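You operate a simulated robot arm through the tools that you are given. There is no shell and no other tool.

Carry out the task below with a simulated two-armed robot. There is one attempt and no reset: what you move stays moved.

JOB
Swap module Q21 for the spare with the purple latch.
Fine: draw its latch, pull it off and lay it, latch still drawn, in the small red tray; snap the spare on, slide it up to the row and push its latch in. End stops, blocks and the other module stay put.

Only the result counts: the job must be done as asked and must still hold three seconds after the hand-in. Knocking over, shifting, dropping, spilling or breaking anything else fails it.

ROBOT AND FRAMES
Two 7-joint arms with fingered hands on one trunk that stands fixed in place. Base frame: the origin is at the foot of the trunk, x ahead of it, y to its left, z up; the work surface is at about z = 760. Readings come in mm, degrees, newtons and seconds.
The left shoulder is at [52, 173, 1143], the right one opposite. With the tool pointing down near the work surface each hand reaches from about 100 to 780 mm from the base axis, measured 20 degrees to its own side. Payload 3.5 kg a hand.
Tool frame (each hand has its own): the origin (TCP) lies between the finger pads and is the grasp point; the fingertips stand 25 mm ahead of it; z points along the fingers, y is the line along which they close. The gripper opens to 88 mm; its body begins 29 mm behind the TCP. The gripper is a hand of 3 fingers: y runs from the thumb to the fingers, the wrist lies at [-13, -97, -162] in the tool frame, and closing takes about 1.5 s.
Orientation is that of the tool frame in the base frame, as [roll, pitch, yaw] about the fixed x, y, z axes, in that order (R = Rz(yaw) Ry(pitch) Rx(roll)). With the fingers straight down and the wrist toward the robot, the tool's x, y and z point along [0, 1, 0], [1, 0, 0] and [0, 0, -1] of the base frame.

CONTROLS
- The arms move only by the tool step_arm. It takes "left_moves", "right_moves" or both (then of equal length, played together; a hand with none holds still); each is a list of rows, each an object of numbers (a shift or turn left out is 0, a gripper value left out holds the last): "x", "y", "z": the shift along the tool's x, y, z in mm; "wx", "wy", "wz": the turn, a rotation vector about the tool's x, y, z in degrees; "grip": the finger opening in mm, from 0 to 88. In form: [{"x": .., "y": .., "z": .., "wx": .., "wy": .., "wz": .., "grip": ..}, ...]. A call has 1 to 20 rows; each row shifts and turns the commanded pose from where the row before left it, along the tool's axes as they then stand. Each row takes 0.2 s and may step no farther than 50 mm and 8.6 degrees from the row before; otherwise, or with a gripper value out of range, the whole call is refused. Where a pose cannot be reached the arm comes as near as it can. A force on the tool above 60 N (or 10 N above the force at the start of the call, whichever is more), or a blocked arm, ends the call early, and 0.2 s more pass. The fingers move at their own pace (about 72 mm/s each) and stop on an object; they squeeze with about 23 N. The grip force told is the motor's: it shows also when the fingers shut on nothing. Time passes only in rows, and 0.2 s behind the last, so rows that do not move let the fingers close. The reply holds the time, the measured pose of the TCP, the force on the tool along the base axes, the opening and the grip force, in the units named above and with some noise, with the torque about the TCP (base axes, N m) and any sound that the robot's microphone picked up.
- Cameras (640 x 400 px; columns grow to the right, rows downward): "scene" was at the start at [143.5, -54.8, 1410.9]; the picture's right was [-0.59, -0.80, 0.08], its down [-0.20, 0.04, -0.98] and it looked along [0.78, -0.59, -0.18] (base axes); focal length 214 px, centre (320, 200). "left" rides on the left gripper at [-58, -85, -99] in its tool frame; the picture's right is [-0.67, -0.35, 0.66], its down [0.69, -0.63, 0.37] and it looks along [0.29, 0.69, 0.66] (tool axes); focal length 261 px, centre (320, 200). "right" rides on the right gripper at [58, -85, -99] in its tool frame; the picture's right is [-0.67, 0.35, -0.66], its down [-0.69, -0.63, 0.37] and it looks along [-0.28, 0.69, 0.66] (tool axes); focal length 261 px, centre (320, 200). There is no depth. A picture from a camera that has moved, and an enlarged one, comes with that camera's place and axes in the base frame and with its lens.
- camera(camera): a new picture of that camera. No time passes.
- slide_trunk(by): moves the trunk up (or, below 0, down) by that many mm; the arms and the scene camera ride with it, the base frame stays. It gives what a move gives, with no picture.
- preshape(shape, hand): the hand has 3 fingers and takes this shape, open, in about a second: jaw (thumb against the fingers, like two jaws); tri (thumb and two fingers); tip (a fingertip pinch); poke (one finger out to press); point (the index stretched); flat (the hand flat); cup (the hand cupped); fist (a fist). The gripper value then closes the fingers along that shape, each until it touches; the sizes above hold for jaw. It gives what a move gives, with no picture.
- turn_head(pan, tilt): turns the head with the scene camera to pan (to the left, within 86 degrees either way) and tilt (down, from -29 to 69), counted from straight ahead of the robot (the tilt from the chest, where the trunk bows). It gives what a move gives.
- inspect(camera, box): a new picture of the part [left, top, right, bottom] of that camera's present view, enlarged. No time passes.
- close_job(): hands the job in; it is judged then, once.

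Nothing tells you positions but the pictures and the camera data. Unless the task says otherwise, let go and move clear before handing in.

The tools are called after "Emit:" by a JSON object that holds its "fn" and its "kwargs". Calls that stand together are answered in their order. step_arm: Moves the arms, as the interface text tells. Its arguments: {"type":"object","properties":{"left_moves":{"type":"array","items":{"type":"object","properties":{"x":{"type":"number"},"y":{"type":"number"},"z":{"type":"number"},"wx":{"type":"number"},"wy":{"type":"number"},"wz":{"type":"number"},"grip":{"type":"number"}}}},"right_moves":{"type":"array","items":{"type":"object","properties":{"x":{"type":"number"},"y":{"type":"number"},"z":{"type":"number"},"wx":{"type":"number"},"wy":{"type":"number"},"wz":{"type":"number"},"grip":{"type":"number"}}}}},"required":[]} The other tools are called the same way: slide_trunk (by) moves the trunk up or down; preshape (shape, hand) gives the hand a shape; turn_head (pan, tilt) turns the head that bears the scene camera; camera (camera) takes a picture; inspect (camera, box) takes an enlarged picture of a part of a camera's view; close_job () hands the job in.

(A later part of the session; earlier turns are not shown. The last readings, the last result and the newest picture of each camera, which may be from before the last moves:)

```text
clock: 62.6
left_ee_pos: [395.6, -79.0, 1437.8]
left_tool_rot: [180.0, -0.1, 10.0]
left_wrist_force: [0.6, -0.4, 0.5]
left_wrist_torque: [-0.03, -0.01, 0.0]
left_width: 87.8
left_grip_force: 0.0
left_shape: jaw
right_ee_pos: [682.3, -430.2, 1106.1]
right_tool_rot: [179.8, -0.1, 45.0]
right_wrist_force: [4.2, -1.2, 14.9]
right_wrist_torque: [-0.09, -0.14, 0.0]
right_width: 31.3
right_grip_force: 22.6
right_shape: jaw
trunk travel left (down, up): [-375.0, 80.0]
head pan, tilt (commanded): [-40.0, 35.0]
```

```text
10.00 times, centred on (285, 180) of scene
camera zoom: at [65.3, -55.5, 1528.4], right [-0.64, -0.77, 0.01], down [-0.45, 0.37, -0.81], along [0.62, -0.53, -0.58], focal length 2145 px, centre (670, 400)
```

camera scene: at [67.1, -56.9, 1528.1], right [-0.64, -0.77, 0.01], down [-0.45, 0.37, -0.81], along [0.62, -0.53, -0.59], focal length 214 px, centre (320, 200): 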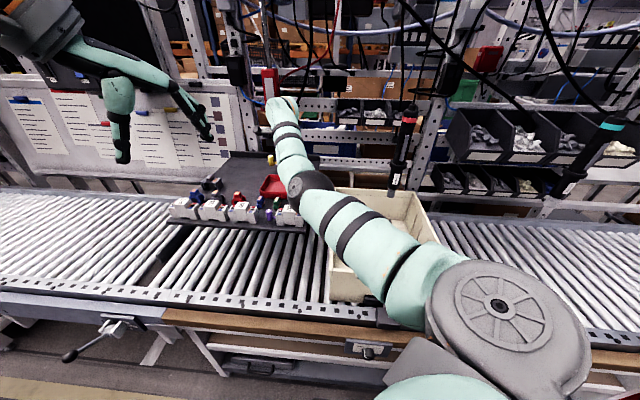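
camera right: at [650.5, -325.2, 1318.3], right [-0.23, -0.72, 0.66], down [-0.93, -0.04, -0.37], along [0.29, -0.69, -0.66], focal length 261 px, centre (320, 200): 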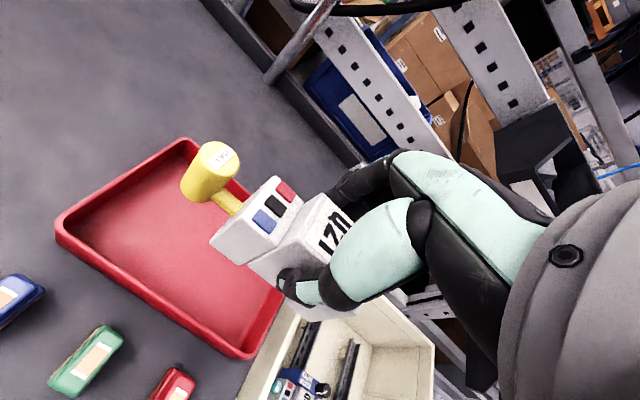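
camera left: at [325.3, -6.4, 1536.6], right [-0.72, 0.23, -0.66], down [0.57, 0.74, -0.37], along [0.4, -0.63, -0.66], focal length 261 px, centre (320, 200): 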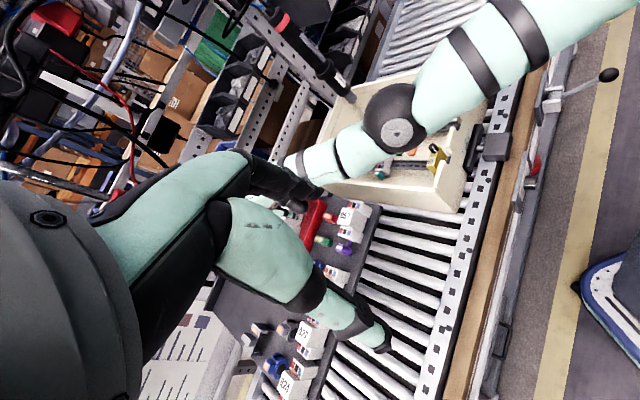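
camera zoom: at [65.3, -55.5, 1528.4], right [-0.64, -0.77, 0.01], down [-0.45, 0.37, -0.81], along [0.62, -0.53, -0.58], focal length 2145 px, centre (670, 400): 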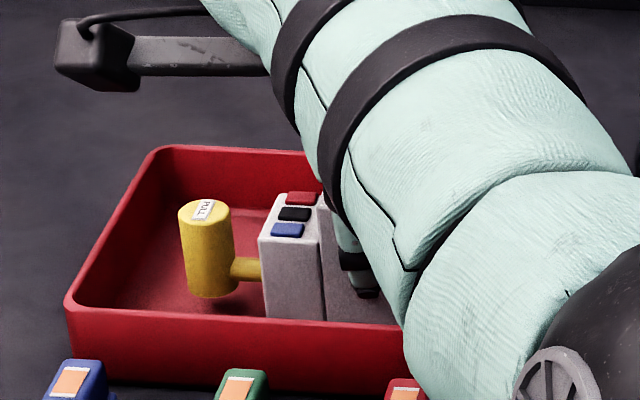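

Contact with the tray floor. I ease the pressure off and open the fingers.

Emit:
{"fn": "step_arm", "kwargs": {"right_moves": [{"z": -2.5}, {}]}}

Emit:
{"fn": "step_arm", "kwargs": {"right_moves": [{"grip": 36}, {"grip": 40}, {"grip": 46}, {}, {}]}}

Emit:
{"fn": "inspect", "kwargs": {"camera": "right", "box": [100, 100, 360, 330]}}

Emit:
{"fn": "inspect", "kwargs": {"camera": "scene", "box": [260, 160, 310, 200]}}

```text
clock: 63.2
left_ee_pos: [395.5, -79.8, 1438.4]
left_tool_rot: [179.9, 0.0, 10.0]
left_wrist_force: [-0.5, -0.7, 0.0]
left_wrist_torque: [-0.01, 0.0, -0.01]
left_width: 87.4
left_grip_force: 0.1
left_shape: jaw
right_ee_pos: [681.2, -430.0, 1107.3]
right_tool_rot: [-179.9, 0.0, 45.0]
right_wrist_force: [1.6, -0.8, 7.5]
right_wrist_torque: [-0.07, -0.05, -0.02]
right_width: 31.2
right_grip_force: 22.7
right_shape: jaw
trunk travel left (down, up): [-375.0, 80.0]
head pan, tilt (commanded): [-40.0, 35.0]
```

```text
clock: 64.4
left_ee_pos: [397.1, -80.4, 1437.7]
left_tool_rot: [179.9, 0.0, 9.9]
left_wrist_force: [0.7, -0.3, 0.3]
left_wrist_torque: [-0.01, -0.02, -0.04]
left_width: 87.6
left_grip_force: 0.1
left_shape: jaw
right_ee_pos: [682.0, -430.9, 1106.5]
right_tool_rot: [180.0, 0.0, 44.9]
right_wrist_force: [-0.4, 0.1, 0.8]
right_wrist_torque: [0.0, 0.01, -0.01]
right_width: 45.2
right_grip_force: 0.0
right_shape: jaw
trunk travel left (down, up): [-375.0, 80.0]
head pan, tilt (commanded): [-40.0, 35.0]
```

```text
1.74 times, centred on (230, 215) of right
camera zoom: at [664.0, -329.3, 1204.9], right [-0.23, -0.72, 0.66], down [-0.93, -0.04, -0.37], along [0.29, -0.69, -0.66], focal length 453 px, centre (476, 174)
```

zoom: 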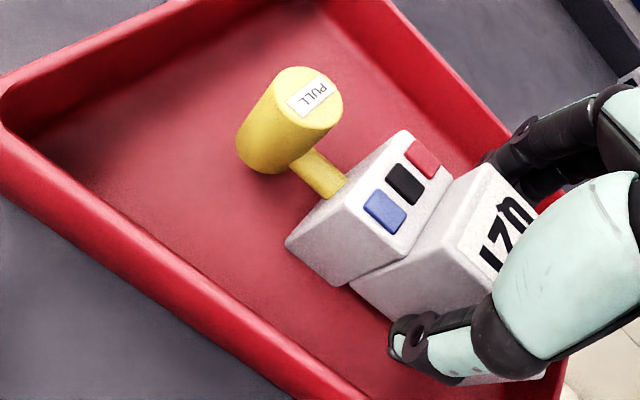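

```text
10.00 times, centred on (285, 180) of scene
camera zoom: at [67.2, -56.9, 1528.1], right [-0.64, -0.77, 0.01], down [-0.45, 0.37, -0.81], along [0.62, -0.53, -0.59], focal length 2145 px, centre (670, 400)
```

zoom: 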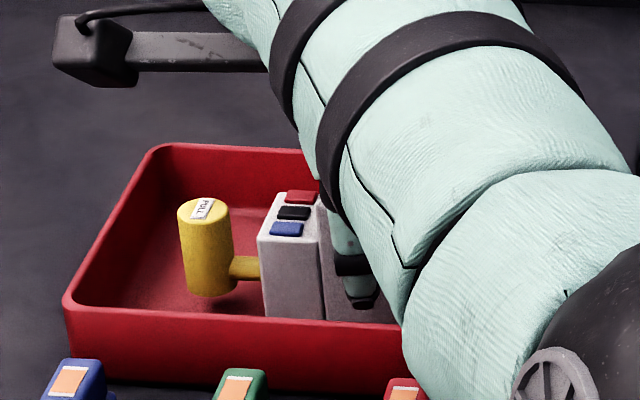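

Q21 stands in the tray with its latch drawn. I rise straight up and check.

Emit:
{"fn": "step_arm", "kwargs": {"right_moves": [{"z": -4}, {"z": -6}, {"z": -10}, {"z": -15}, {"z": -20}, {"z": -25}, {"z": -25}, {"z": -15}, {}]}}

Emit:
{"fn": "camera", "kwargs": {"camera": "right"}}

Emit:
{"fn": "inspect", "kwargs": {"camera": "scene", "box": [220, 150, 330, 240]}}

```text
clock: 66.4
left_ee_pos: [396.0, -79.0, 1436.4]
left_tool_rot: [179.9, -0.1, 10.1]
left_wrist_force: [0.3, 0.5, 0.3]
left_wrist_torque: [0.01, 0.01, 0.01]
left_width: 87.4
left_grip_force: 0.0
left_shape: jaw
right_ee_pos: [681.5, -432.0, 1226.0]
right_tool_rot: [180.0, -0.1, 44.9]
right_wrist_force: [0.1, 0.4, -0.6]
right_wrist_torque: [0.01, 0.01, -0.01]
right_width: 45.3
right_grip_force: 0.2
right_shape: jaw
trunk travel left (down, up): [-375.0, 80.0]
head pan, tilt (commanded): [-40.0, 35.0]
```

```text
taken
camera right: at [663.5, -329.8, 1324.6], right [-0.23, -0.72, 0.66], down [-0.93, -0.04, -0.37], along [0.29, -0.69, -0.66], focal length 261 px, centre (320, 200)
```

right: 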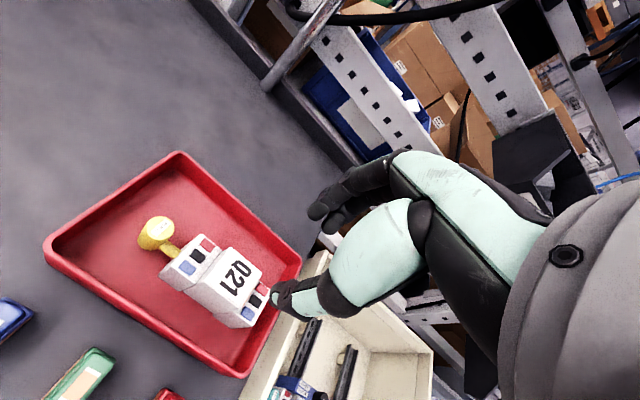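

```text
4.44 times, centred on (275, 195) of scene
camera zoom: at [67.1, -56.9, 1528.1], right [-0.64, -0.77, 0.01], down [-0.45, 0.37, -0.81], along [0.62, -0.53, -0.59], focal length 953 px, centre (520, 222)
```

zoom: 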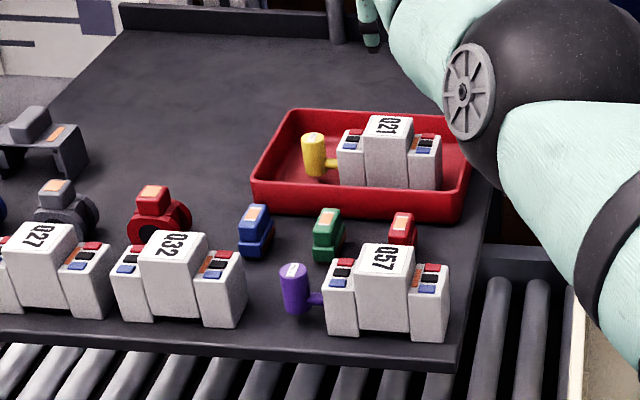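

Q21 is laid in the tray with the yellow latch out. Next is the spare Q57 (centre about (535, -330), top z ≈ 1105); I move above it.

Emit:
{"fn": "step_arm", "kwargs": {"right_moves": [{"x": -3, "y": -20, "grip": 66}, {"x": -6, "y": -35}, {"x": -6, "y": -35}, {"x": -6, "y": -35}, {"x": -6, "y": -30}, {"x": -4, "y": -20}, {}, {}]}}

Emit:
{"fn": "camera", "kwargs": {"camera": "right"}}

Emit:
{"fn": "camera", "kwargs": {"camera": "scene"}}

Emit:
{"fn": "camera", "kwargs": {"camera": "left"}}

```text
clock: 68.2
left_ee_pos: [396.7, -80.0, 1437.5]
left_tool_rot: [180.0, 0.0, 10.1]
left_wrist_force: [0.1, -0.5, -0.2]
left_wrist_torque: [0.02, 0.01, -0.01]
left_width: 87.7
left_grip_force: 0.2
left_shape: jaw
right_ee_pos: [534.2, -329.2, 1225.7]
right_tool_rot: [179.9, 0.0, 45.0]
right_wrist_force: [0.0, 0.0, -0.2]
right_wrist_torque: [0.01, -0.05, 0.01]
right_width: 65.8
right_grip_force: 0.1
right_shape: jaw
trunk travel left (down, up): [-375.0, 80.0]
head pan, tilt (commanded): [-40.0, 35.0]
```

```text
taken
camera right: at [517.3, -228.0, 1324.2], right [-0.23, -0.72, 0.66], down [-0.93, -0.04, -0.37], along [0.29, -0.69, -0.66], focal length 261 px, centre (320, 200)
```

right: 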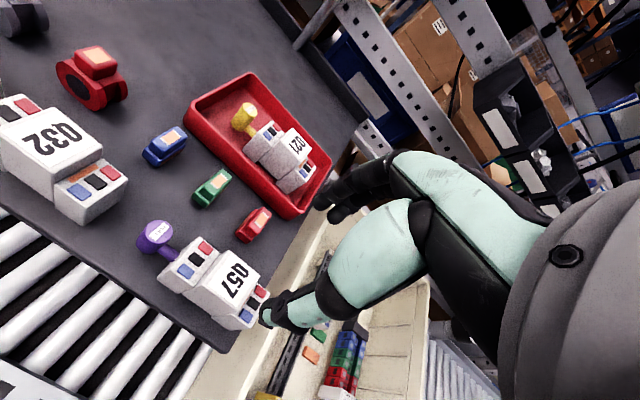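

```text
taken
camera scene: at [67.0, -56.8, 1528.1], right [-0.64, -0.77, 0.01], down [-0.45, 0.37, -0.81], along [0.62, -0.53, -0.59], focal length 214 px, centre (320, 200)
```

scene: 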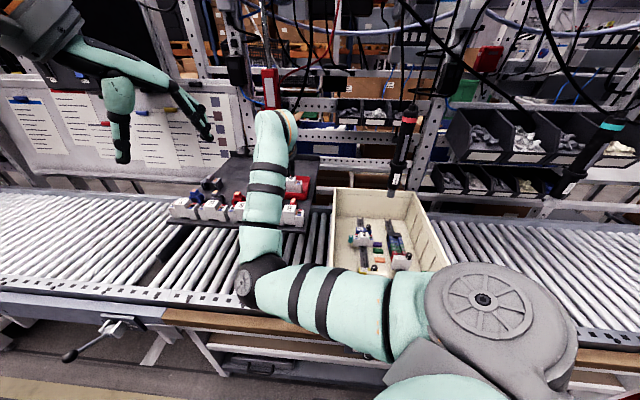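

```text
taken
camera left: at [325.1, -6.3, 1536.6], right [-0.72, 0.23, -0.66], down [0.57, 0.74, -0.37], along [0.4, -0.64, -0.66], focal length 261 px, centre (320, 200)
```

left: 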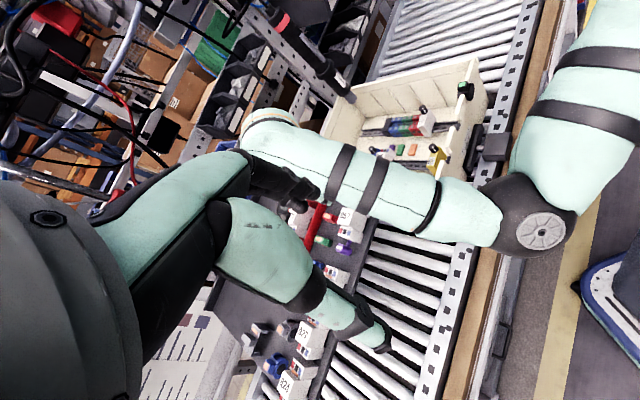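

Emit:
{"fn": "inspect", "kwargs": {"camera": "right", "box": [120, 200, 280, 350]}}

Emit:
{"fn": "inspect", "kwargs": {"camera": "right", "box": [160, 230, 270, 340]}}

Emit:
{"fn": "inspect", "kwargs": {"camera": "left", "box": [320, 195, 380, 255]}}

```text
2.67 times, centred on (200, 275) of right
camera zoom: at [517.3, -228.0, 1324.2], right [-0.23, -0.72, 0.66], down [-0.93, -0.04, -0.37], along [0.29, -0.69, -0.66], focal length 695 px, centre (640, 0)
```

zoom: 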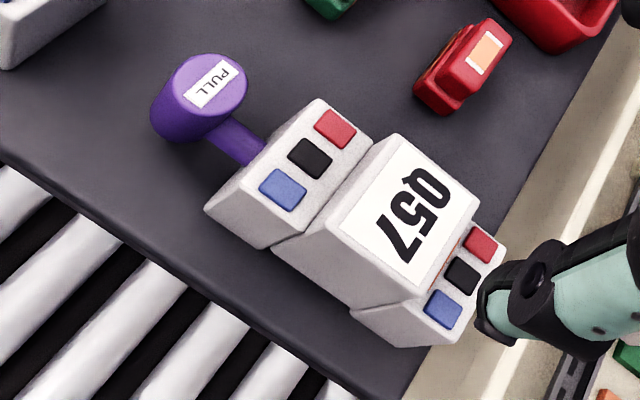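

```text
3.64 times, centred on (215, 285) of right
camera zoom: at [517.3, -228.0, 1324.2], right [-0.23, -0.72, 0.66], down [-0.93, -0.04, -0.37], along [0.29, -0.69, -0.66], focal length 948 px, centre (702, -109)
```

zoom: 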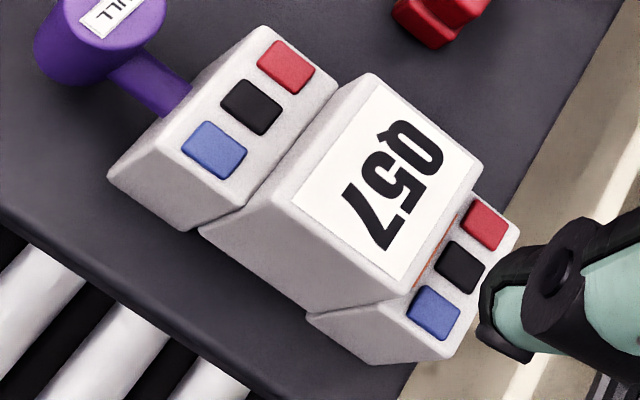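

```text
6.67 times, centred on (350, 225) of left
camera zoom: at [325.1, -6.3, 1536.6], right [-0.72, 0.23, -0.66], down [0.57, 0.74, -0.37], along [0.4, -0.64, -0.66], focal length 1738 px, centre (120, 33)
```

zoom: 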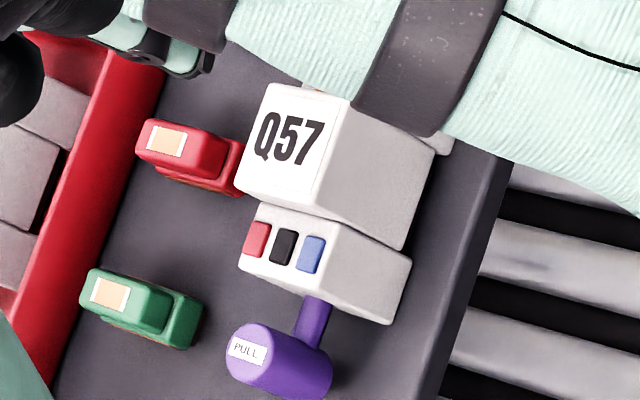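

Q57 sits almost exactly under the hand (offset about -2 mm, -1 mm), with a red block about 40 mm behind it. I narrow the opening, correct, and descend to just above it.

Emit:
{"fn": "step_arm", "kwargs": {"right_moves": [{"x": -1.5, "y": -1.2, "grip": 54}, {"z": 20}, {"z": 20}, {"z": 20}, {"z": 20}, {}]}}

Emit:
{"fn": "inspect", "kwargs": {"camera": "right", "box": [140, 170, 360, 340]}}

Emit:
{"fn": "inspect", "kwargs": {"camera": "scene", "box": [230, 160, 350, 250]}}

Emit:
{"fn": "inspect", "kwargs": {"camera": "left", "box": [300, 170, 400, 270]}}

```text
clock: 69.6
left_ee_pos: [397.1, -79.3, 1437.2]
left_tool_rot: [179.9, -0.1, 9.9]
left_wrist_force: [-0.2, 0.2, 0.4]
left_wrist_torque: [-0.01, 0.0, -0.02]
left_width: 87.9
left_grip_force: 0.1
left_shape: jaw
right_ee_pos: [534.8, -339.9, 1152.4]
right_tool_rot: [179.2, -0.1, 43.8]
right_wrist_force: [-0.3, -1.0, 0.1]
right_wrist_torque: [0.02, -0.03, -0.01]
right_width: 54.5
right_grip_force: 0.1
right_shape: jaw
trunk travel left (down, up): [-375.0, 80.0]
head pan, tilt (commanded): [-40.0, 35.0]
```

```text
2.35 times, centred on (250, 255) of right
camera zoom: at [517.5, -238.5, 1250.2], right [-0.25, -0.71, 0.66], down [-0.93, -0.02, -0.38], along [0.28, -0.7, -0.65], focal length 613 px, centre (485, 71)
```

zoom: 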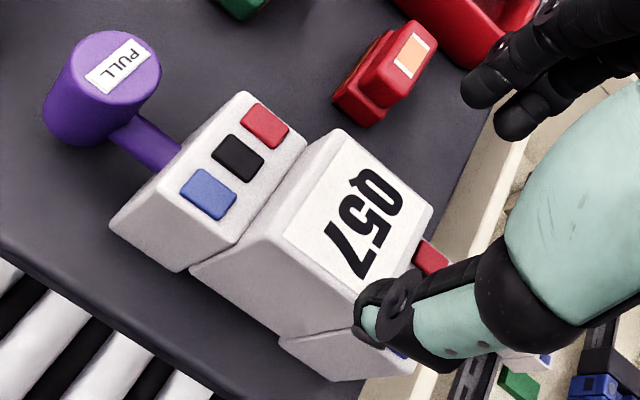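

```text
4.44 times, centred on (290, 205) of scene
camera zoom: at [66.9, -56.6, 1528.2], right [-0.64, -0.77, 0.01], down [-0.45, 0.37, -0.81], along [0.62, -0.53, -0.58], focal length 953 px, centre (453, 178)
```

zoom: 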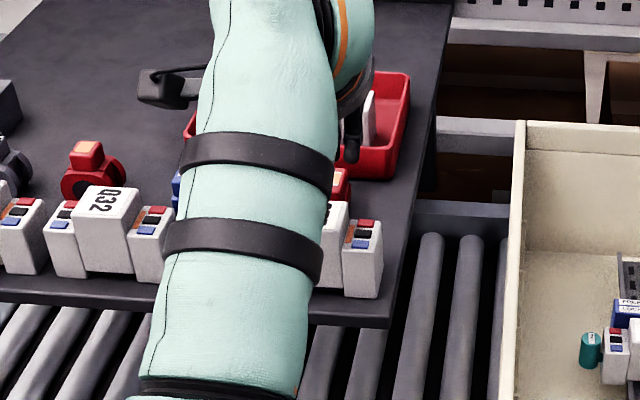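

```text
4.00 times, centred on (350, 220) of left
camera zoom: at [324.9, -6.0, 1536.7], right [-0.72, 0.23, -0.66], down [0.57, 0.74, -0.37], along [0.4, -0.64, -0.66], focal length 1043 px, centre (200, 120)
```

zoom: 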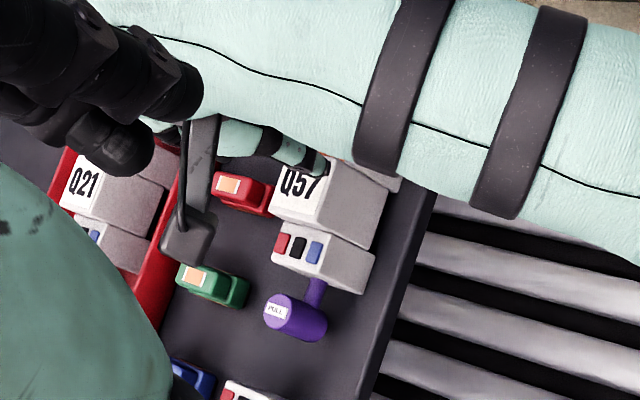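

The arm stopped short of the commanded pose (off by 10 mm, slightly turned) without any force, so a joint limit is near. I go back up and raise the trunk so the forearm comes in from higher.

Emit:
{"fn": "step_arm", "kwargs": {"right_moves": [{"z": -20}, {"z": -20}, {"z": -20}, {"z": -20}, {}]}}

Emit:
{"fn": "slide_trunk", "kwargs": {"by": 78}}

Emit:
{"fn": "camera", "kwargs": {"camera": "scene"}}

```text
clock: 70.8
left_ee_pos: [397.5, -80.7, 1437.7]
left_tool_rot: [179.8, 0.0, 10.0]
left_wrist_force: [-0.2, 0.1, 0.7]
left_wrist_torque: [0.01, -0.02, 0.05]
left_width: 87.3
left_grip_force: 0.1
left_shape: jaw
right_ee_pos: [535.4, -327.9, 1226.6]
right_tool_rot: [-179.9, 0.0, 45.1]
right_wrist_force: [0.7, 0.0, 0.5]
right_wrist_torque: [-0.02, 0.03, -0.02]
right_width: 54.5
right_grip_force: 0.1
right_shape: jaw
trunk travel left (down, up): [-375.0, 80.0]
head pan, tilt (commanded): [-40.0, 35.0]
```

```text
clock: 72.0
left_ee_pos: [396.9, -79.0, 1515.3]
left_tool_rot: [180.0, 0.0, 10.1]
left_wrist_force: [-0.5, -1.2, 0.1]
left_wrist_torque: [0.01, 0.0, 0.0]
left_width: 87.7
left_grip_force: 0.1
left_shape: jaw
right_ee_pos: [533.9, -335.1, 1306.7]
right_tool_rot: [179.8, 0.0, 44.4]
right_wrist_force: [-0.3, 0.4, 0.4]
right_wrist_torque: [-0.03, 0.01, -0.02]
right_width: 54.4
right_grip_force: 0.0
right_shape: jaw
trunk travel left (down, up): [-453.0, 2.0]
head pan, tilt (commanded): [-40.0, 35.0]
```

```text
taken
camera scene: at [57.3, -56.7, 1607.9], right [-0.64, -0.77, 0.0], down [-0.44, 0.37, -0.82], along [0.63, -0.53, -0.57], focal length 214 px, centre (320, 200)
```

scene: 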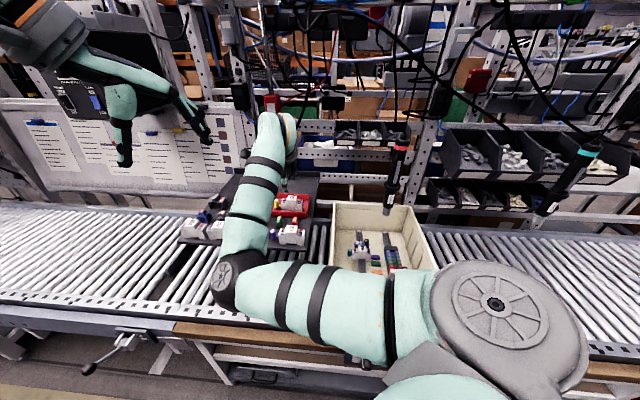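

Even high up the arm is at its inward limit with this hand angle, so turning the hand a bit (yaw 60 instead of 45) should free it; the jaws will align to the module when closing. I lower the trunk back and rotate the hand.

Emit:
{"fn": "slide_trunk", "kwargs": {"by": -78}}

Emit:
{"fn": "step_arm", "kwargs": {"right_moves": [{"wz": -5}, {"wz": -5}, {"wz": -5}, {}, {}]}}

Emit:
{"fn": "step_arm", "kwargs": {"right_moves": [{"z": 20}, {"z": 20}, {"z": 20}, {"z": 15}, {}, {}]}}

Emit:
{"fn": "inspect", "kwargs": {"camera": "right", "box": [140, 170, 360, 340]}}

Emit:
{"fn": "camera", "kwargs": {"camera": "scene"}}

```text
clock: 73.1
left_ee_pos: [396.3, -78.8, 1437.7]
left_tool_rot: [179.8, 0.0, 10.0]
left_wrist_force: [-0.6, 0.4, 0.2]
left_wrist_torque: [-0.02, 0.0, -0.01]
left_width: 87.6
left_grip_force: 0.1
left_shape: jaw
right_ee_pos: [531.5, -341.4, 1229.1]
right_tool_rot: [179.5, 0.2, 43.6]
right_wrist_force: [-1.0, 0.8, 0.8]
right_wrist_torque: [0.01, -0.03, 0.0]
right_width: 54.5
right_grip_force: 0.0
right_shape: jaw
trunk travel left (down, up): [-375.0, 80.0]
head pan, tilt (commanded): [-40.0, 35.0]
```

```text
clock: 74.3
left_ee_pos: [396.6, -79.0, 1437.9]
left_tool_rot: [179.9, 0.0, 9.9]
left_wrist_force: [-0.1, -0.3, 0.5]
left_wrist_torque: [0.02, 0.02, 0.04]
left_width: 87.5
left_grip_force: 0.0
left_shape: jaw
right_ee_pos: [534.5, -332.0, 1227.9]
right_tool_rot: [179.9, 0.0, 59.6]
right_wrist_force: [0.1, -1.1, -0.1]
right_wrist_torque: [0.02, 0.0, -0.01]
right_width: 54.3
right_grip_force: 0.0
right_shape: jaw
trunk travel left (down, up): [-375.0, 80.0]
head pan, tilt (commanded): [-40.0, 35.0]
```

```text
clock: 75.9
left_ee_pos: [396.3, -79.6, 1436.8]
left_tool_rot: [180.0, 0.0, 10.0]
left_wrist_force: [0.4, -0.4, -0.2]
left_wrist_torque: [0.01, -0.01, -0.03]
left_width: 87.5
left_grip_force: 0.0
left_shape: jaw
right_ee_pos: [531.2, -365.1, 1165.1]
right_tool_rot: [178.4, 0.2, 56.5]
right_wrist_force: [-0.6, 0.1, 0.8]
right_wrist_torque: [0.03, 0.0, 0.01]
right_width: 54.5
right_grip_force: 0.1
right_shape: jaw
trunk travel left (down, up): [-375.0, 80.0]
head pan, tilt (commanded): [-40.0, 35.0]
stopped in row 6 (right hand): the arm was blocked; the commanded pose is now the measured one
```

```text
2.35 times, centred on (250, 255) of right
camera zoom: at [490.9, -266.3, 1260.3], right [-0.09, -0.74, 0.67], down [-0.9, -0.23, -0.38], along [0.43, -0.63, -0.64], focal length 613 px, centre (485, 71)
```

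zoom: 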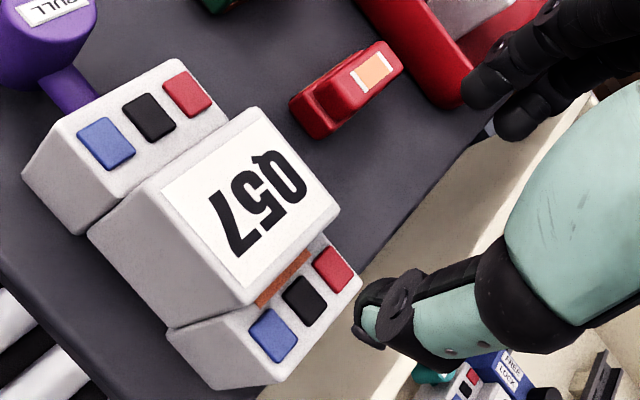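

```text
taken
camera scene: at [66.9, -56.9, 1528.1], right [-0.64, -0.77, 0.01], down [-0.45, 0.37, -0.81], along [0.62, -0.53, -0.59], focal length 214 px, centre (320, 200)
```

scene: 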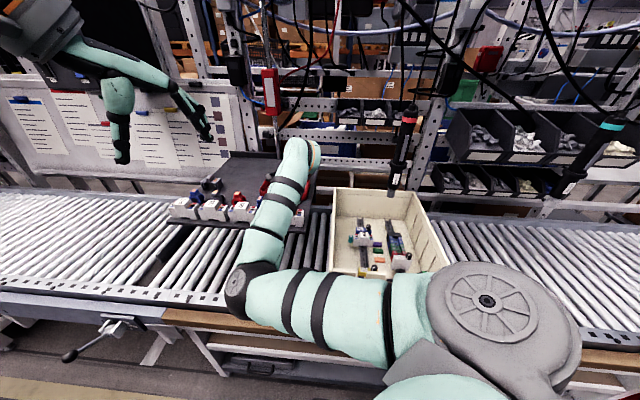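

The elbow has swung inward to its limit here. I'll go back over the bin, where the arm posture is comfortable, lower it there, raise the trunk, and then approach the spare with the arm coming from higher relative to it.

Emit:
{"fn": "step_arm", "kwargs": {"right_moves": [{"z": -20, "wx": 1.6}, {"z": -20}, {"z": -20}, {"x": -35}, {"x": -37}, {"x": -37}, {"x": -37}, {"x": -37}, {"x": -37}, {"x": -37}, {}]}}

Emit:
{"fn": "step_arm", "kwargs": {"right_moves": [{"z": 25}, {"z": 25}, {"z": 25}, {"z": 25}, {"z": 25}, {"z": 25}, {"z": 20}, {}]}}

Emit:
{"fn": "camera", "kwargs": {"camera": "scene"}}

Emit:
{"fn": "camera", "kwargs": {"camera": "left"}}

```text
clock: 78.3
left_ee_pos: [396.7, -77.7, 1437.1]
left_tool_rot: [179.9, 0.0, 9.9]
left_wrist_force: [-0.7, 0.1, -0.3]
left_wrist_torque: [0.0, -0.01, 0.02]
left_width: 87.6
left_grip_force: 0.0
left_shape: jaw
right_ee_pos: [390.1, -574.0, 1223.0]
right_tool_rot: [-179.9, 0.1, 56.7]
right_wrist_force: [-0.2, -0.2, 0.0]
right_wrist_torque: [0.01, 0.02, 0.0]
right_width: 54.6
right_grip_force: 0.1
right_shape: jaw
trunk travel left (down, up): [-375.0, 80.0]
head pan, tilt (commanded): [-40.0, 35.0]
```

```text
clock: 80.1
left_ee_pos: [397.0, -78.9, 1436.5]
left_tool_rot: [179.9, 0.1, 10.0]
left_wrist_force: [-0.1, -0.6, 0.0]
left_wrist_torque: [0.01, -0.01, 0.0]
left_width: 87.4
left_grip_force: 0.0
left_shape: jaw
right_ee_pos: [388.6, -575.3, 1052.9]
right_tool_rot: [-179.8, 0.3, 56.7]
right_wrist_force: [-0.2, -0.8, 0.8]
right_wrist_torque: [0.0, -0.02, 0.02]
right_width: 54.5
right_grip_force: 0.1
right_shape: jaw
trunk travel left (down, up): [-375.0, 80.0]
head pan, tilt (commanded): [-40.0, 35.0]
```

```text
taken
camera scene: at [66.9, -56.7, 1528.2], right [-0.64, -0.77, 0.01], down [-0.45, 0.37, -0.81], along [0.62, -0.53, -0.58], focal length 214 px, centre (320, 200)
```

scene: 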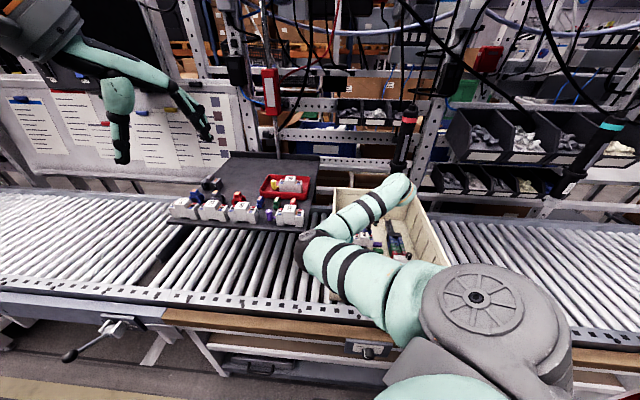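

```text
taken
camera left: at [325.0, -5.5, 1536.4], right [-0.72, 0.23, -0.66], down [0.57, 0.74, -0.37], along [0.4, -0.64, -0.66], focal length 261 px, centre (320, 200)
```

left: 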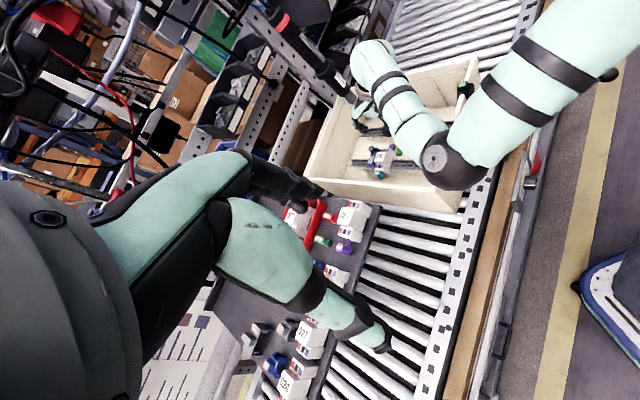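

The elbow has drifted far to the inside even here. I rotate the hand the other way (yaw up to ~120), which should push the elbow back outward, and look.

Emit:
{"fn": "step_arm", "kwargs": {"right_moves": [{"wz": -8, "z": -6}, {"wz": -8, "z": -6}, {"wz": -8, "z": -6}, {"wz": -8, "z": -6}, {"wz": -8, "z": -6}, {"wz": -8}, {"wz": -8}, {"wz": -8}, {}]}}

Emit:
{"fn": "camera", "kwargs": {"camera": "scene"}}

Emit:
{"fn": "camera", "kwargs": {"camera": "left"}}

```text
clock: 82.1
left_ee_pos: [396.5, -79.3, 1437.1]
left_tool_rot: [179.9, -0.1, 10.0]
left_wrist_force: [-0.1, 0.1, -0.5]
left_wrist_torque: [0.0, 0.01, -0.03]
left_width: 87.6
left_grip_force: 0.1
left_shape: jaw
right_ee_pos: [390.3, -575.6, 1083.5]
right_tool_rot: [-179.7, 0.0, 120.9]
right_wrist_force: [-0.6, 0.6, -0.8]
right_wrist_torque: [-0.02, 0.01, 0.01]
right_width: 54.4
right_grip_force: 0.0
right_shape: jaw
trunk travel left (down, up): [-375.0, 80.0]
head pan, tilt (commanded): [-40.0, 35.0]
```

```text
taken
camera scene: at [66.9, -56.7, 1528.1], right [-0.64, -0.77, 0.01], down [-0.45, 0.37, -0.81], along [0.62, -0.53, -0.58], focal length 214 px, centre (320, 200)
```

scene: 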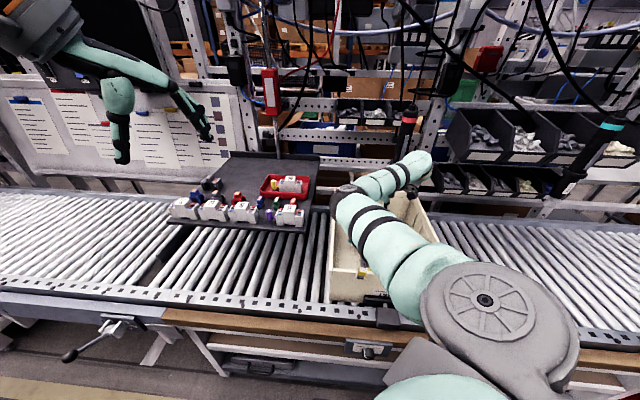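

```text
taken
camera left: at [325.0, -5.5, 1536.4], right [-0.72, 0.23, -0.66], down [0.57, 0.74, -0.37], along [0.4, -0.64, -0.66], focal length 261 px, centre (320, 200)
```

left: 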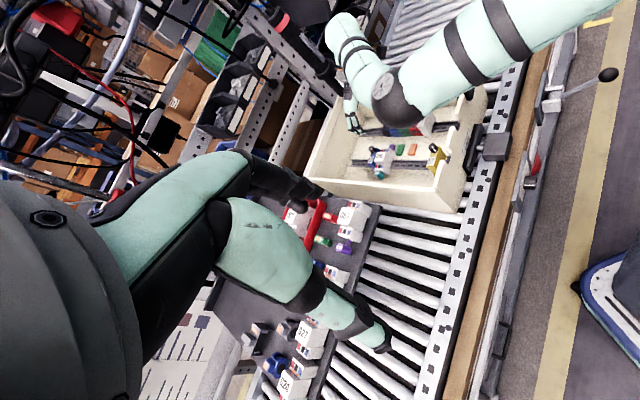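

The elbow moved outward. Now I raise the trunk fully and then carry the hand to the spare while turning it back, at a height just clear above the module.

Emit:
{"fn": "slide_trunk", "kwargs": {"by": 78}}

Emit:
{"fn": "camera", "kwargs": {"camera": "scene"}}

```text
clock: 83.2
left_ee_pos: [396.5, -77.9, 1515.7]
left_tool_rot: [179.9, 0.0, 10.0]
left_wrist_force: [-0.5, 0.0, 0.6]
left_wrist_torque: [-0.01, -0.01, -0.01]
left_width: 87.7
left_grip_force: 0.1
left_shape: jaw
right_ee_pos: [389.1, -574.5, 1162.6]
right_tool_rot: [-179.7, -0.1, 120.8]
right_wrist_force: [-0.3, 0.1, -0.1]
right_wrist_torque: [0.0, 0.04, 0.03]
right_width: 54.4
right_grip_force: 0.0
right_shape: jaw
trunk travel left (down, up): [-453.0, 2.0]
head pan, tilt (commanded): [-40.0, 35.0]
```

```text
taken
camera scene: at [57.3, -56.9, 1607.9], right [-0.64, -0.77, 0.0], down [-0.44, 0.37, -0.82], along [0.63, -0.53, -0.57], focal length 214 px, centre (320, 200)
```

scene: 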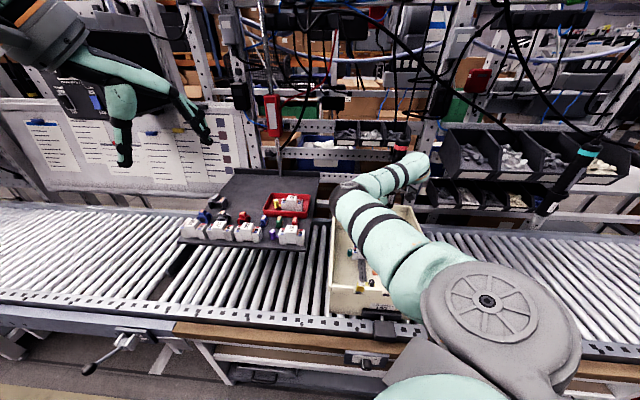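

Emit:
{"fn": "step_arm", "kwargs": {"right_moves": [{"x": 17, "y": 31.3, "z": -3}, {"x": 17, "y": 31.3, "z": -3}, {"x": 17, "y": 31.3, "z": -3}, {"x": 17, "y": 31.3}, {"x": 17, "y": 31.3}, {"x": 17, "y": 31.3}, {"x": 17, "y": 31.3}, {"x": 16, "y": 31.3}, {}, {}]}}

Emit:
{"fn": "camera", "kwargs": {"camera": "scene"}}

Emit:
{"fn": "camera", "kwargs": {"camera": "right"}}

```text
clock: 85.5
left_ee_pos: [397.4, -79.9, 1514.6]
left_tool_rot: [-180.0, 0.0, 10.0]
left_wrist_force: [0.0, 0.1, -0.3]
left_wrist_torque: [0.02, -0.06, 0.03]
left_width: 87.4
left_grip_force: 0.0
left_shape: jaw
right_ee_pos: [535.0, -330.7, 1169.2]
right_tool_rot: [-179.7, 0.0, 120.7]
right_wrist_force: [0.1, -0.1, 0.0]
right_wrist_torque: [-0.02, 0.02, 0.0]
right_width: 54.3
right_grip_force: 0.0
right_shape: jaw
trunk travel left (down, up): [-453.0, 2.0]
head pan, tilt (commanded): [-40.0, 35.0]
```

```text
taken
camera scene: at [57.1, -57.3, 1607.4], right [-0.64, -0.77, 0.0], down [-0.44, 0.37, -0.82], along [0.63, -0.53, -0.57], focal length 214 px, centre (320, 200)
```

scene: 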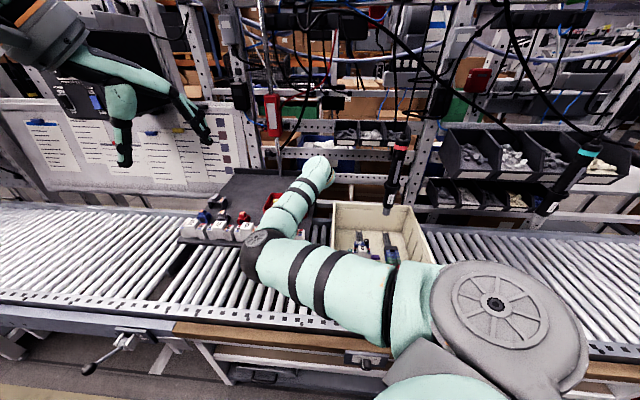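

```text
taken
camera right: at [434.3, -324.2, 1268.6], right [0.64, -0.4, 0.65], down [-0.19, -0.91, -0.36], along [0.74, 0.11, -0.66], focal length 261 px, centre (320, 200)
```

right: 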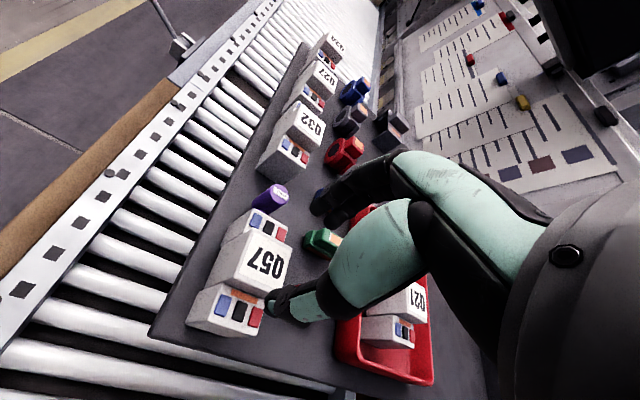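

Emit:
{"fn": "step_arm", "kwargs": {"right_moves": [{"wz": 8}, {"wz": 8}, {"wz": 8}, {"wz": 8}, {"wz": 8}, {"wz": 8}, {"wz": 8}, {"wz": 5}, {}]}}

Emit:
{"fn": "camera", "kwargs": {"camera": "scene"}}

```text
clock: 87.7
left_ee_pos: [396.2, -78.8, 1515.2]
left_tool_rot: [179.9, 0.0, 10.0]
left_wrist_force: [-1.0, 0.5, -0.6]
left_wrist_torque: [0.02, 0.02, -0.01]
left_width: 87.7
left_grip_force: 0.1
left_shape: jaw
right_ee_pos: [532.1, -376.9, 1189.9]
right_tool_rot: [177.7, 1.0, 55.2]
right_wrist_force: [0.1, 0.2, 0.2]
right_wrist_torque: [-0.01, -0.03, -0.03]
right_width: 54.4
right_grip_force: 0.1
right_shape: jaw
trunk travel left (down, up): [-453.0, 2.0]
head pan, tilt (commanded): [-40.0, 35.0]
stopped in row 9 (right hand): the arm was blocked; the commanded pose is now the measured one
```

```text
taken
camera scene: at [57.3, -56.9, 1607.4], right [-0.64, -0.77, 0.0], down [-0.44, 0.37, -0.82], along [0.63, -0.53, -0.57], focal length 214 px, centre (320, 200)
```

scene: 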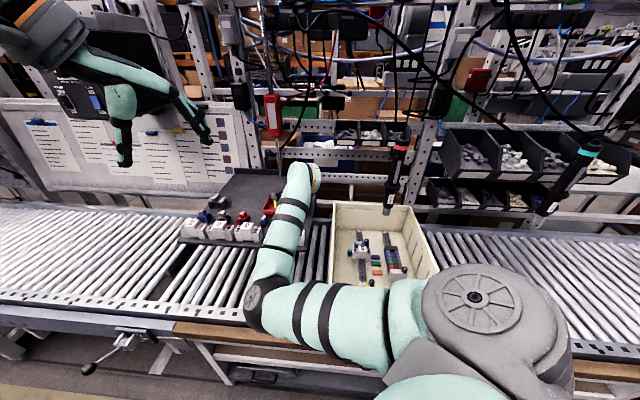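

That hand angle is not reachable here, but yaw 121 was fine. So I will grip the spare's raised centre across the other way (yaw 135). I rotate there and bring the hand over Q57.

Emit:
{"fn": "step_arm", "kwargs": {"right_moves": [{"wz": -8, "z": -4}, {"wz": -8, "z": -4}, {"wz": -8}, {"wz": -8}, {"wz": -8}, {"wz": -8}, {"wz": -8}, {"wz": -8}, {"wz": -8}, {"wz": -7.8}, {}]}}

```text
clock: 90.0
left_ee_pos: [397.1, -79.3, 1515.9]
left_tool_rot: [179.9, 0.0, 9.9]
left_wrist_force: [0.1, -0.7, -0.3]
left_wrist_torque: [-0.01, -0.03, -0.02]
left_width: 87.4
left_grip_force: 0.1
left_shape: jaw
right_ee_pos: [533.2, -373.6, 1194.2]
right_tool_rot: [-179.4, 2.2, 135.4]
right_wrist_force: [0.2, -1.6, -0.8]
right_wrist_torque: [0.01, -0.05, -0.04]
right_width: 54.4
right_grip_force: 0.1
right_shape: jaw
trunk travel left (down, up): [-453.0, 2.0]
head pan, tilt (commanded): [-40.0, 35.0]
```

Emit:
{"fn": "step_arm", "kwargs": {"right_moves": [{"wx": -0.6, "wy": 2.2, "wz": 0.4}, {"x": 14.4, "y": 15.7}, {"x": 14.4, "y": 15.7}, {"z": 10}, {"z": 10}, {}, {}]}}

Emit:
{"fn": "camera", "kwargs": {"camera": "right"}}

Emit:
{"fn": "camera", "kwargs": {"camera": "scene"}}

Emit:
{"fn": "camera", "kwargs": {"camera": "left"}}

```text
clock: 91.7
left_ee_pos: [397.5, -78.9, 1514.9]
left_tool_rot: [179.9, 0.0, 10.0]
left_wrist_force: [0.1, 0.0, -0.6]
left_wrist_torque: [0.0, 0.01, 0.0]
left_width: 87.4
left_grip_force: 0.0
left_shape: jaw
right_ee_pos: [535.2, -330.5, 1173.5]
right_tool_rot: [-180.0, 0.0, 135.0]
right_wrist_force: [-0.4, -0.4, 0.2]
right_wrist_torque: [0.01, 0.0, 0.02]
right_width: 54.5
right_grip_force: 0.0
right_shape: jaw
trunk travel left (down, up): [-453.0, 2.0]
head pan, tilt (commanded): [-40.0, 35.0]
```

```text
taken
camera right: at [434.5, -349.4, 1273.9], right [0.72, -0.23, 0.66], down [0.04, -0.93, -0.37], along [0.69, 0.29, -0.66], focal length 261 px, centre (320, 200)
```

right: 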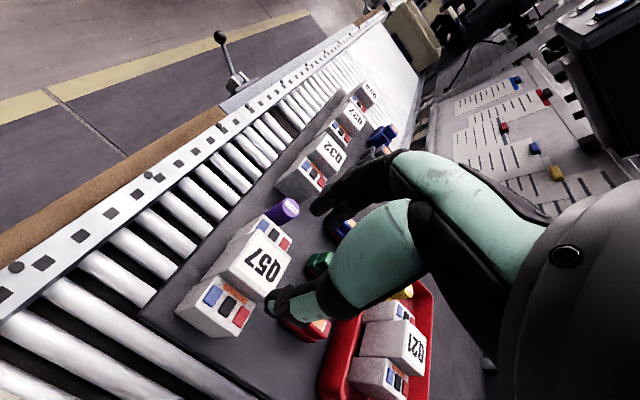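

```text
taken
camera scene: at [57.2, -56.6, 1607.4], right [-0.64, -0.77, 0.0], down [-0.44, 0.37, -0.82], along [0.63, -0.53, -0.57], focal length 214 px, centre (320, 200)
```

scene: 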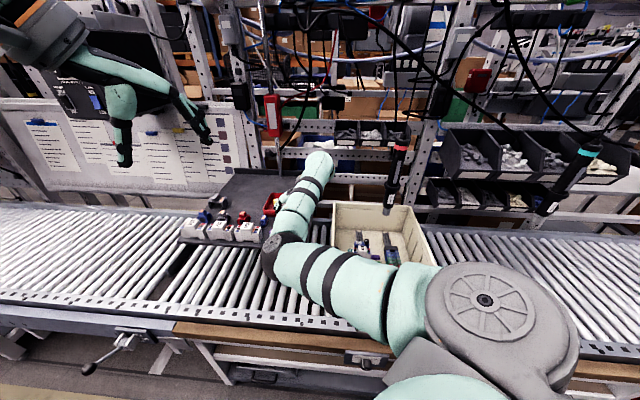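

```text
taken
camera left: at [325.0, -5.4, 1614.5], right [-0.72, 0.23, -0.66], down [0.57, 0.74, -0.37], along [0.4, -0.64, -0.66], focal length 261 px, centre (320, 200)
```

left: 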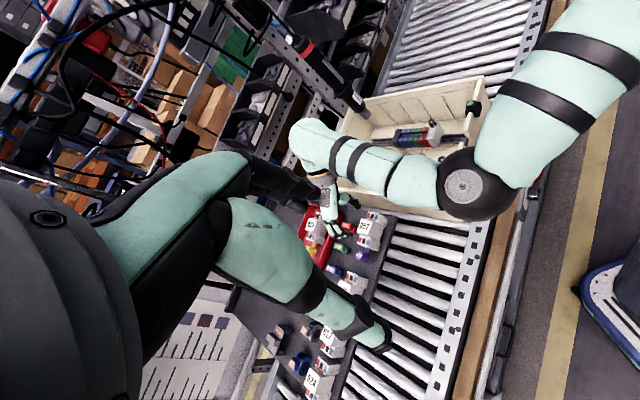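

The pose is reached exactly with yaw 135. I measure Q57 relative to the hand.

Emit:
{"fn": "inspect", "kwargs": {"camera": "right", "box": [160, 190, 340, 350]}}

Emit:
{"fn": "inspect", "kwargs": {"camera": "left", "box": [310, 180, 400, 270]}}

```text
2.50 times, centred on (250, 270) of right
camera zoom: at [434.5, -349.4, 1273.9], right [0.72, -0.23, 0.66], down [0.04, -0.93, -0.37], along [0.69, 0.29, -0.66], focal length 652 px, centre (495, 25)
```

zoom: 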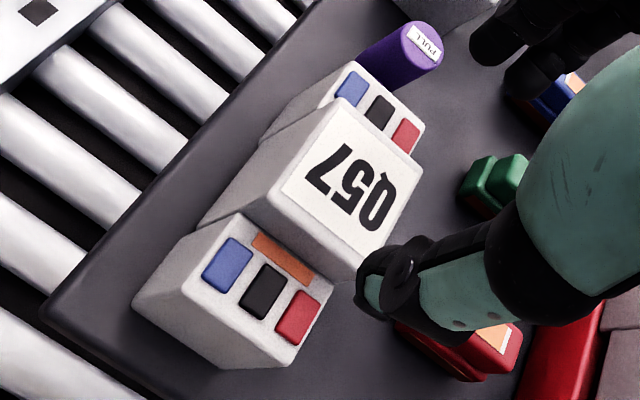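

```text
4.44 times, centred on (355, 225) of left
camera zoom: at [325.0, -5.4, 1614.5], right [-0.72, 0.23, -0.66], down [0.57, 0.74, -0.37], along [0.4, -0.64, -0.66], focal length 1158 px, centre (164, 89)
```

zoom: 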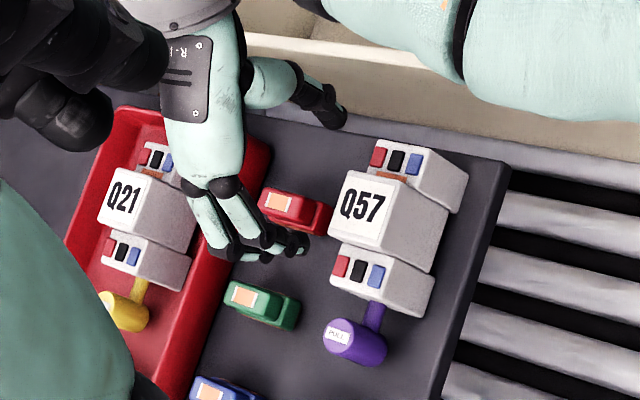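

Emit:
{"fn": "step_arm", "kwargs": {"right_moves": [{"x": 2.4, "z": 10, "grip": 52}, {"z": 10}, {"z": 10}, {"z": 6}, {}, {}]}}

Emit:
{"fn": "inspect", "kwargs": {"camera": "right", "box": [160, 170, 380, 340]}}

Emit:
{"fn": "inspect", "kwargs": {"camera": "left", "box": [320, 190, 400, 260]}}

Emit:
{"fn": "inspect", "kwargs": {"camera": "scene", "box": [250, 180, 330, 250]}}

```text
clock: 93.0
left_ee_pos: [396.3, -78.5, 1515.3]
left_tool_rot: [179.9, 0.0, 10.0]
left_wrist_force: [0.1, 0.7, 0.1]
left_wrist_torque: [0.0, -0.03, 0.01]
left_width: 87.6
left_grip_force: 0.0
left_shape: jaw
right_ee_pos: [533.3, -327.8, 1140.0]
right_tool_rot: [179.9, 0.0, 134.9]
right_wrist_force: [-0.7, -1.2, 0.1]
right_wrist_torque: [-0.03, -0.01, 0.03]
right_width: 52.5
right_grip_force: 0.0
right_shape: jaw
trunk travel left (down, up): [-453.0, 2.0]
head pan, tilt (commanded): [-40.0, 35.0]
```

```text
2.35 times, centred on (270, 255) of right
camera zoom: at [432.7, -347.8, 1238.0], right [0.72, -0.23, 0.66], down [0.04, -0.93, -0.37], along [0.69, 0.29, -0.66], focal length 613 px, centre (438, 71)
```

zoom: 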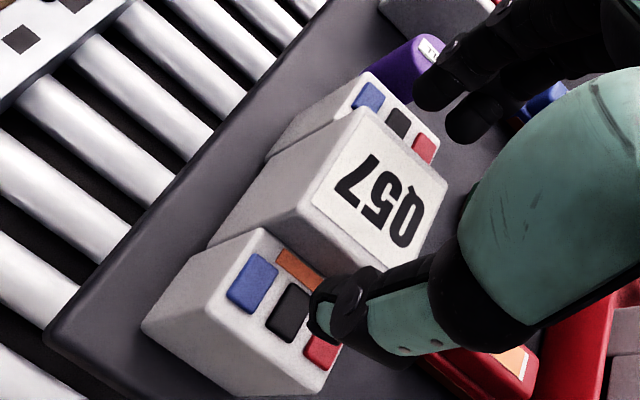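

```text
5.71 times, centred on (360, 225) of left
camera zoom: at [325.1, -5.6, 1614.4], right [-0.72, 0.23, -0.66], down [0.57, 0.74, -0.37], along [0.4, -0.64, -0.66], focal length 1489 px, centre (91, 57)
```

zoom: 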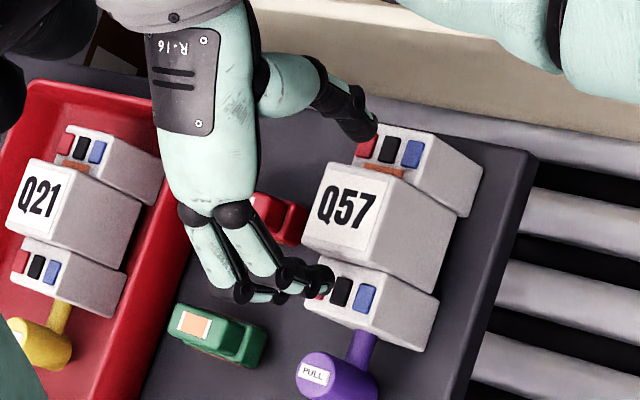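

```text
5.71 times, centred on (290, 215) of scene
camera zoom: at [57.3, -56.8, 1607.4], right [-0.64, -0.77, 0.0], down [-0.44, 0.37, -0.82], along [0.63, -0.53, -0.57], focal length 1226 px, centre (491, 114)
```

zoom: 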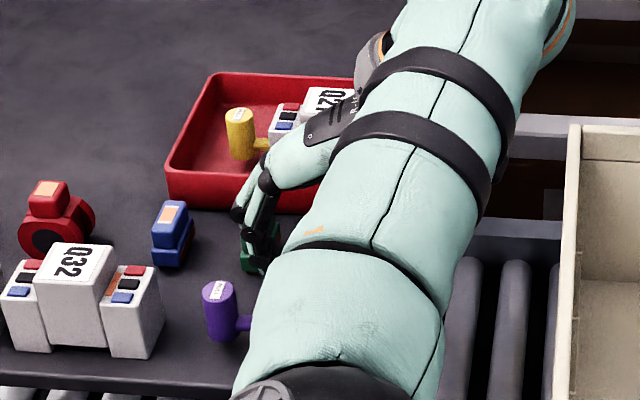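

The fingers straddle the raised centre of Q57. I descend in small steps until the fingertips nearly rest on the shoulders.

Emit:
{"fn": "step_arm", "kwargs": {"right_moves": [{"z": 4, "y": 0.8}, {"z": 4}, {"z": 3}, {"z": 2}, {}]}}

Emit:
{"fn": "inspect", "kwargs": {"camera": "right", "box": [160, 170, 380, 340]}}

Emit:
{"fn": "inspect", "kwargs": {"camera": "left", "box": [320, 190, 400, 260]}}

```text
clock: 94.2
left_ee_pos: [396.6, -79.7, 1515.0]
left_tool_rot: [179.9, 0.0, 9.9]
left_wrist_force: [0.1, -0.4, -0.2]
left_wrist_torque: [-0.01, 0.01, 0.03]
left_width: 87.4
left_grip_force: 0.0
left_shape: jaw
right_ee_pos: [533.3, -328.4, 1125.9]
right_tool_rot: [180.0, 0.0, 135.0]
right_wrist_force: [0.9, -0.2, -0.6]
right_wrist_torque: [0.03, 0.01, -0.01]
right_width: 52.6
right_grip_force: 0.1
right_shape: jaw
trunk travel left (down, up): [-453.0, 2.0]
head pan, tilt (commanded): [-40.0, 35.0]
```

```text
2.35 times, centred on (270, 255) of right
camera zoom: at [433.5, -347.0, 1225.0], right [0.72, -0.23, 0.66], down [0.04, -0.93, -0.37], along [0.69, 0.29, -0.66], focal length 613 px, centre (438, 71)
```

zoom: 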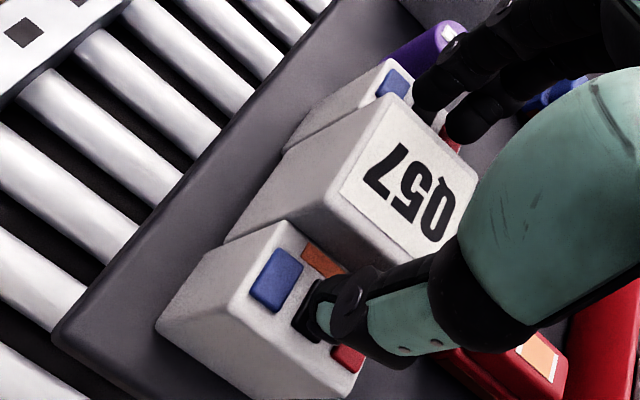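

```text
5.71 times, centred on (360, 225) of left
camera zoom: at [325.1, -5.5, 1614.4], right [-0.72, 0.23, -0.66], down [0.57, 0.74, -0.37], along [0.4, -0.64, -0.66], focal length 1489 px, centre (91, 57)
```

zoom: 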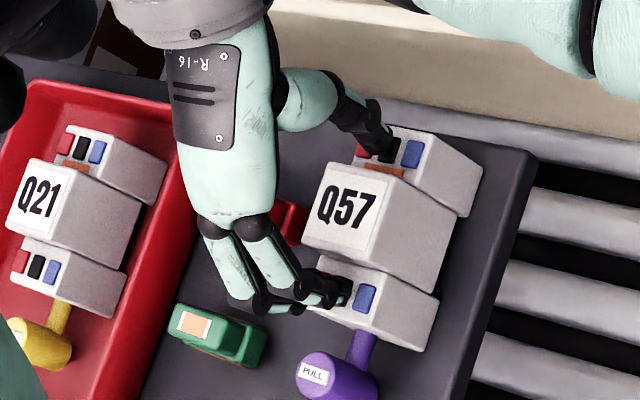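

Emit:
{"fn": "step_arm", "kwargs": {"right_moves": [{"z": 1.5}, {"z": 1.5}, {"z": 1.5}, {}]}}

Emit:
{"fn": "inspect", "kwargs": {"camera": "left", "box": [340, 195, 390, 245]}}

Emit:
{"fn": "inspect", "kwargs": {"camera": "right", "box": [220, 200, 340, 320]}}

```text
clock: 95.2
left_ee_pos: [396.8, -79.7, 1515.2]
left_tool_rot: [180.0, -0.1, 10.0]
left_wrist_force: [-0.1, -0.2, 0.1]
left_wrist_torque: [0.0, 0.02, -0.02]
left_width: 87.5
left_grip_force: 0.0
left_shape: jaw
right_ee_pos: [533.2, -329.3, 1121.1]
right_tool_rot: [179.8, 0.0, 135.0]
right_wrist_force: [1.3, -0.2, 1.0]
right_wrist_torque: [0.01, -0.05, 0.0]
right_width: 52.6
right_grip_force: 0.0
right_shape: jaw
trunk travel left (down, up): [-453.0, 2.0]
head pan, tilt (commanded): [-40.0, 35.0]
```

```text
8.00 times, centred on (365, 220) of left
camera zoom: at [325.0, -5.4, 1614.5], right [-0.72, 0.23, -0.66], down [0.57, 0.74, -0.37], along [0.4, -0.64, -0.66], focal length 2085 px, centre (-40, 40)
```

zoom: 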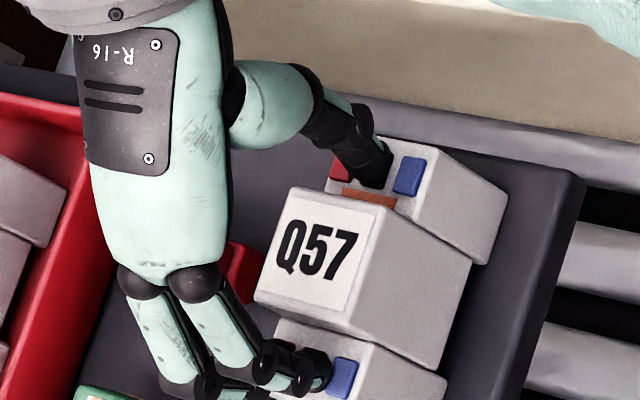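

```text
3.33 times, centred on (280, 260) of right
camera zoom: at [433.5, -347.0, 1220.4], right [0.72, -0.23, 0.66], down [0.04, -0.93, -0.37], along [0.69, 0.29, -0.66], focal length 869 px, centre (453, 0)
```

zoom: 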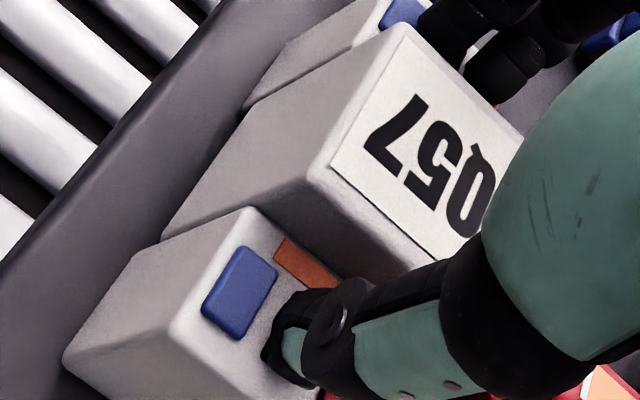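

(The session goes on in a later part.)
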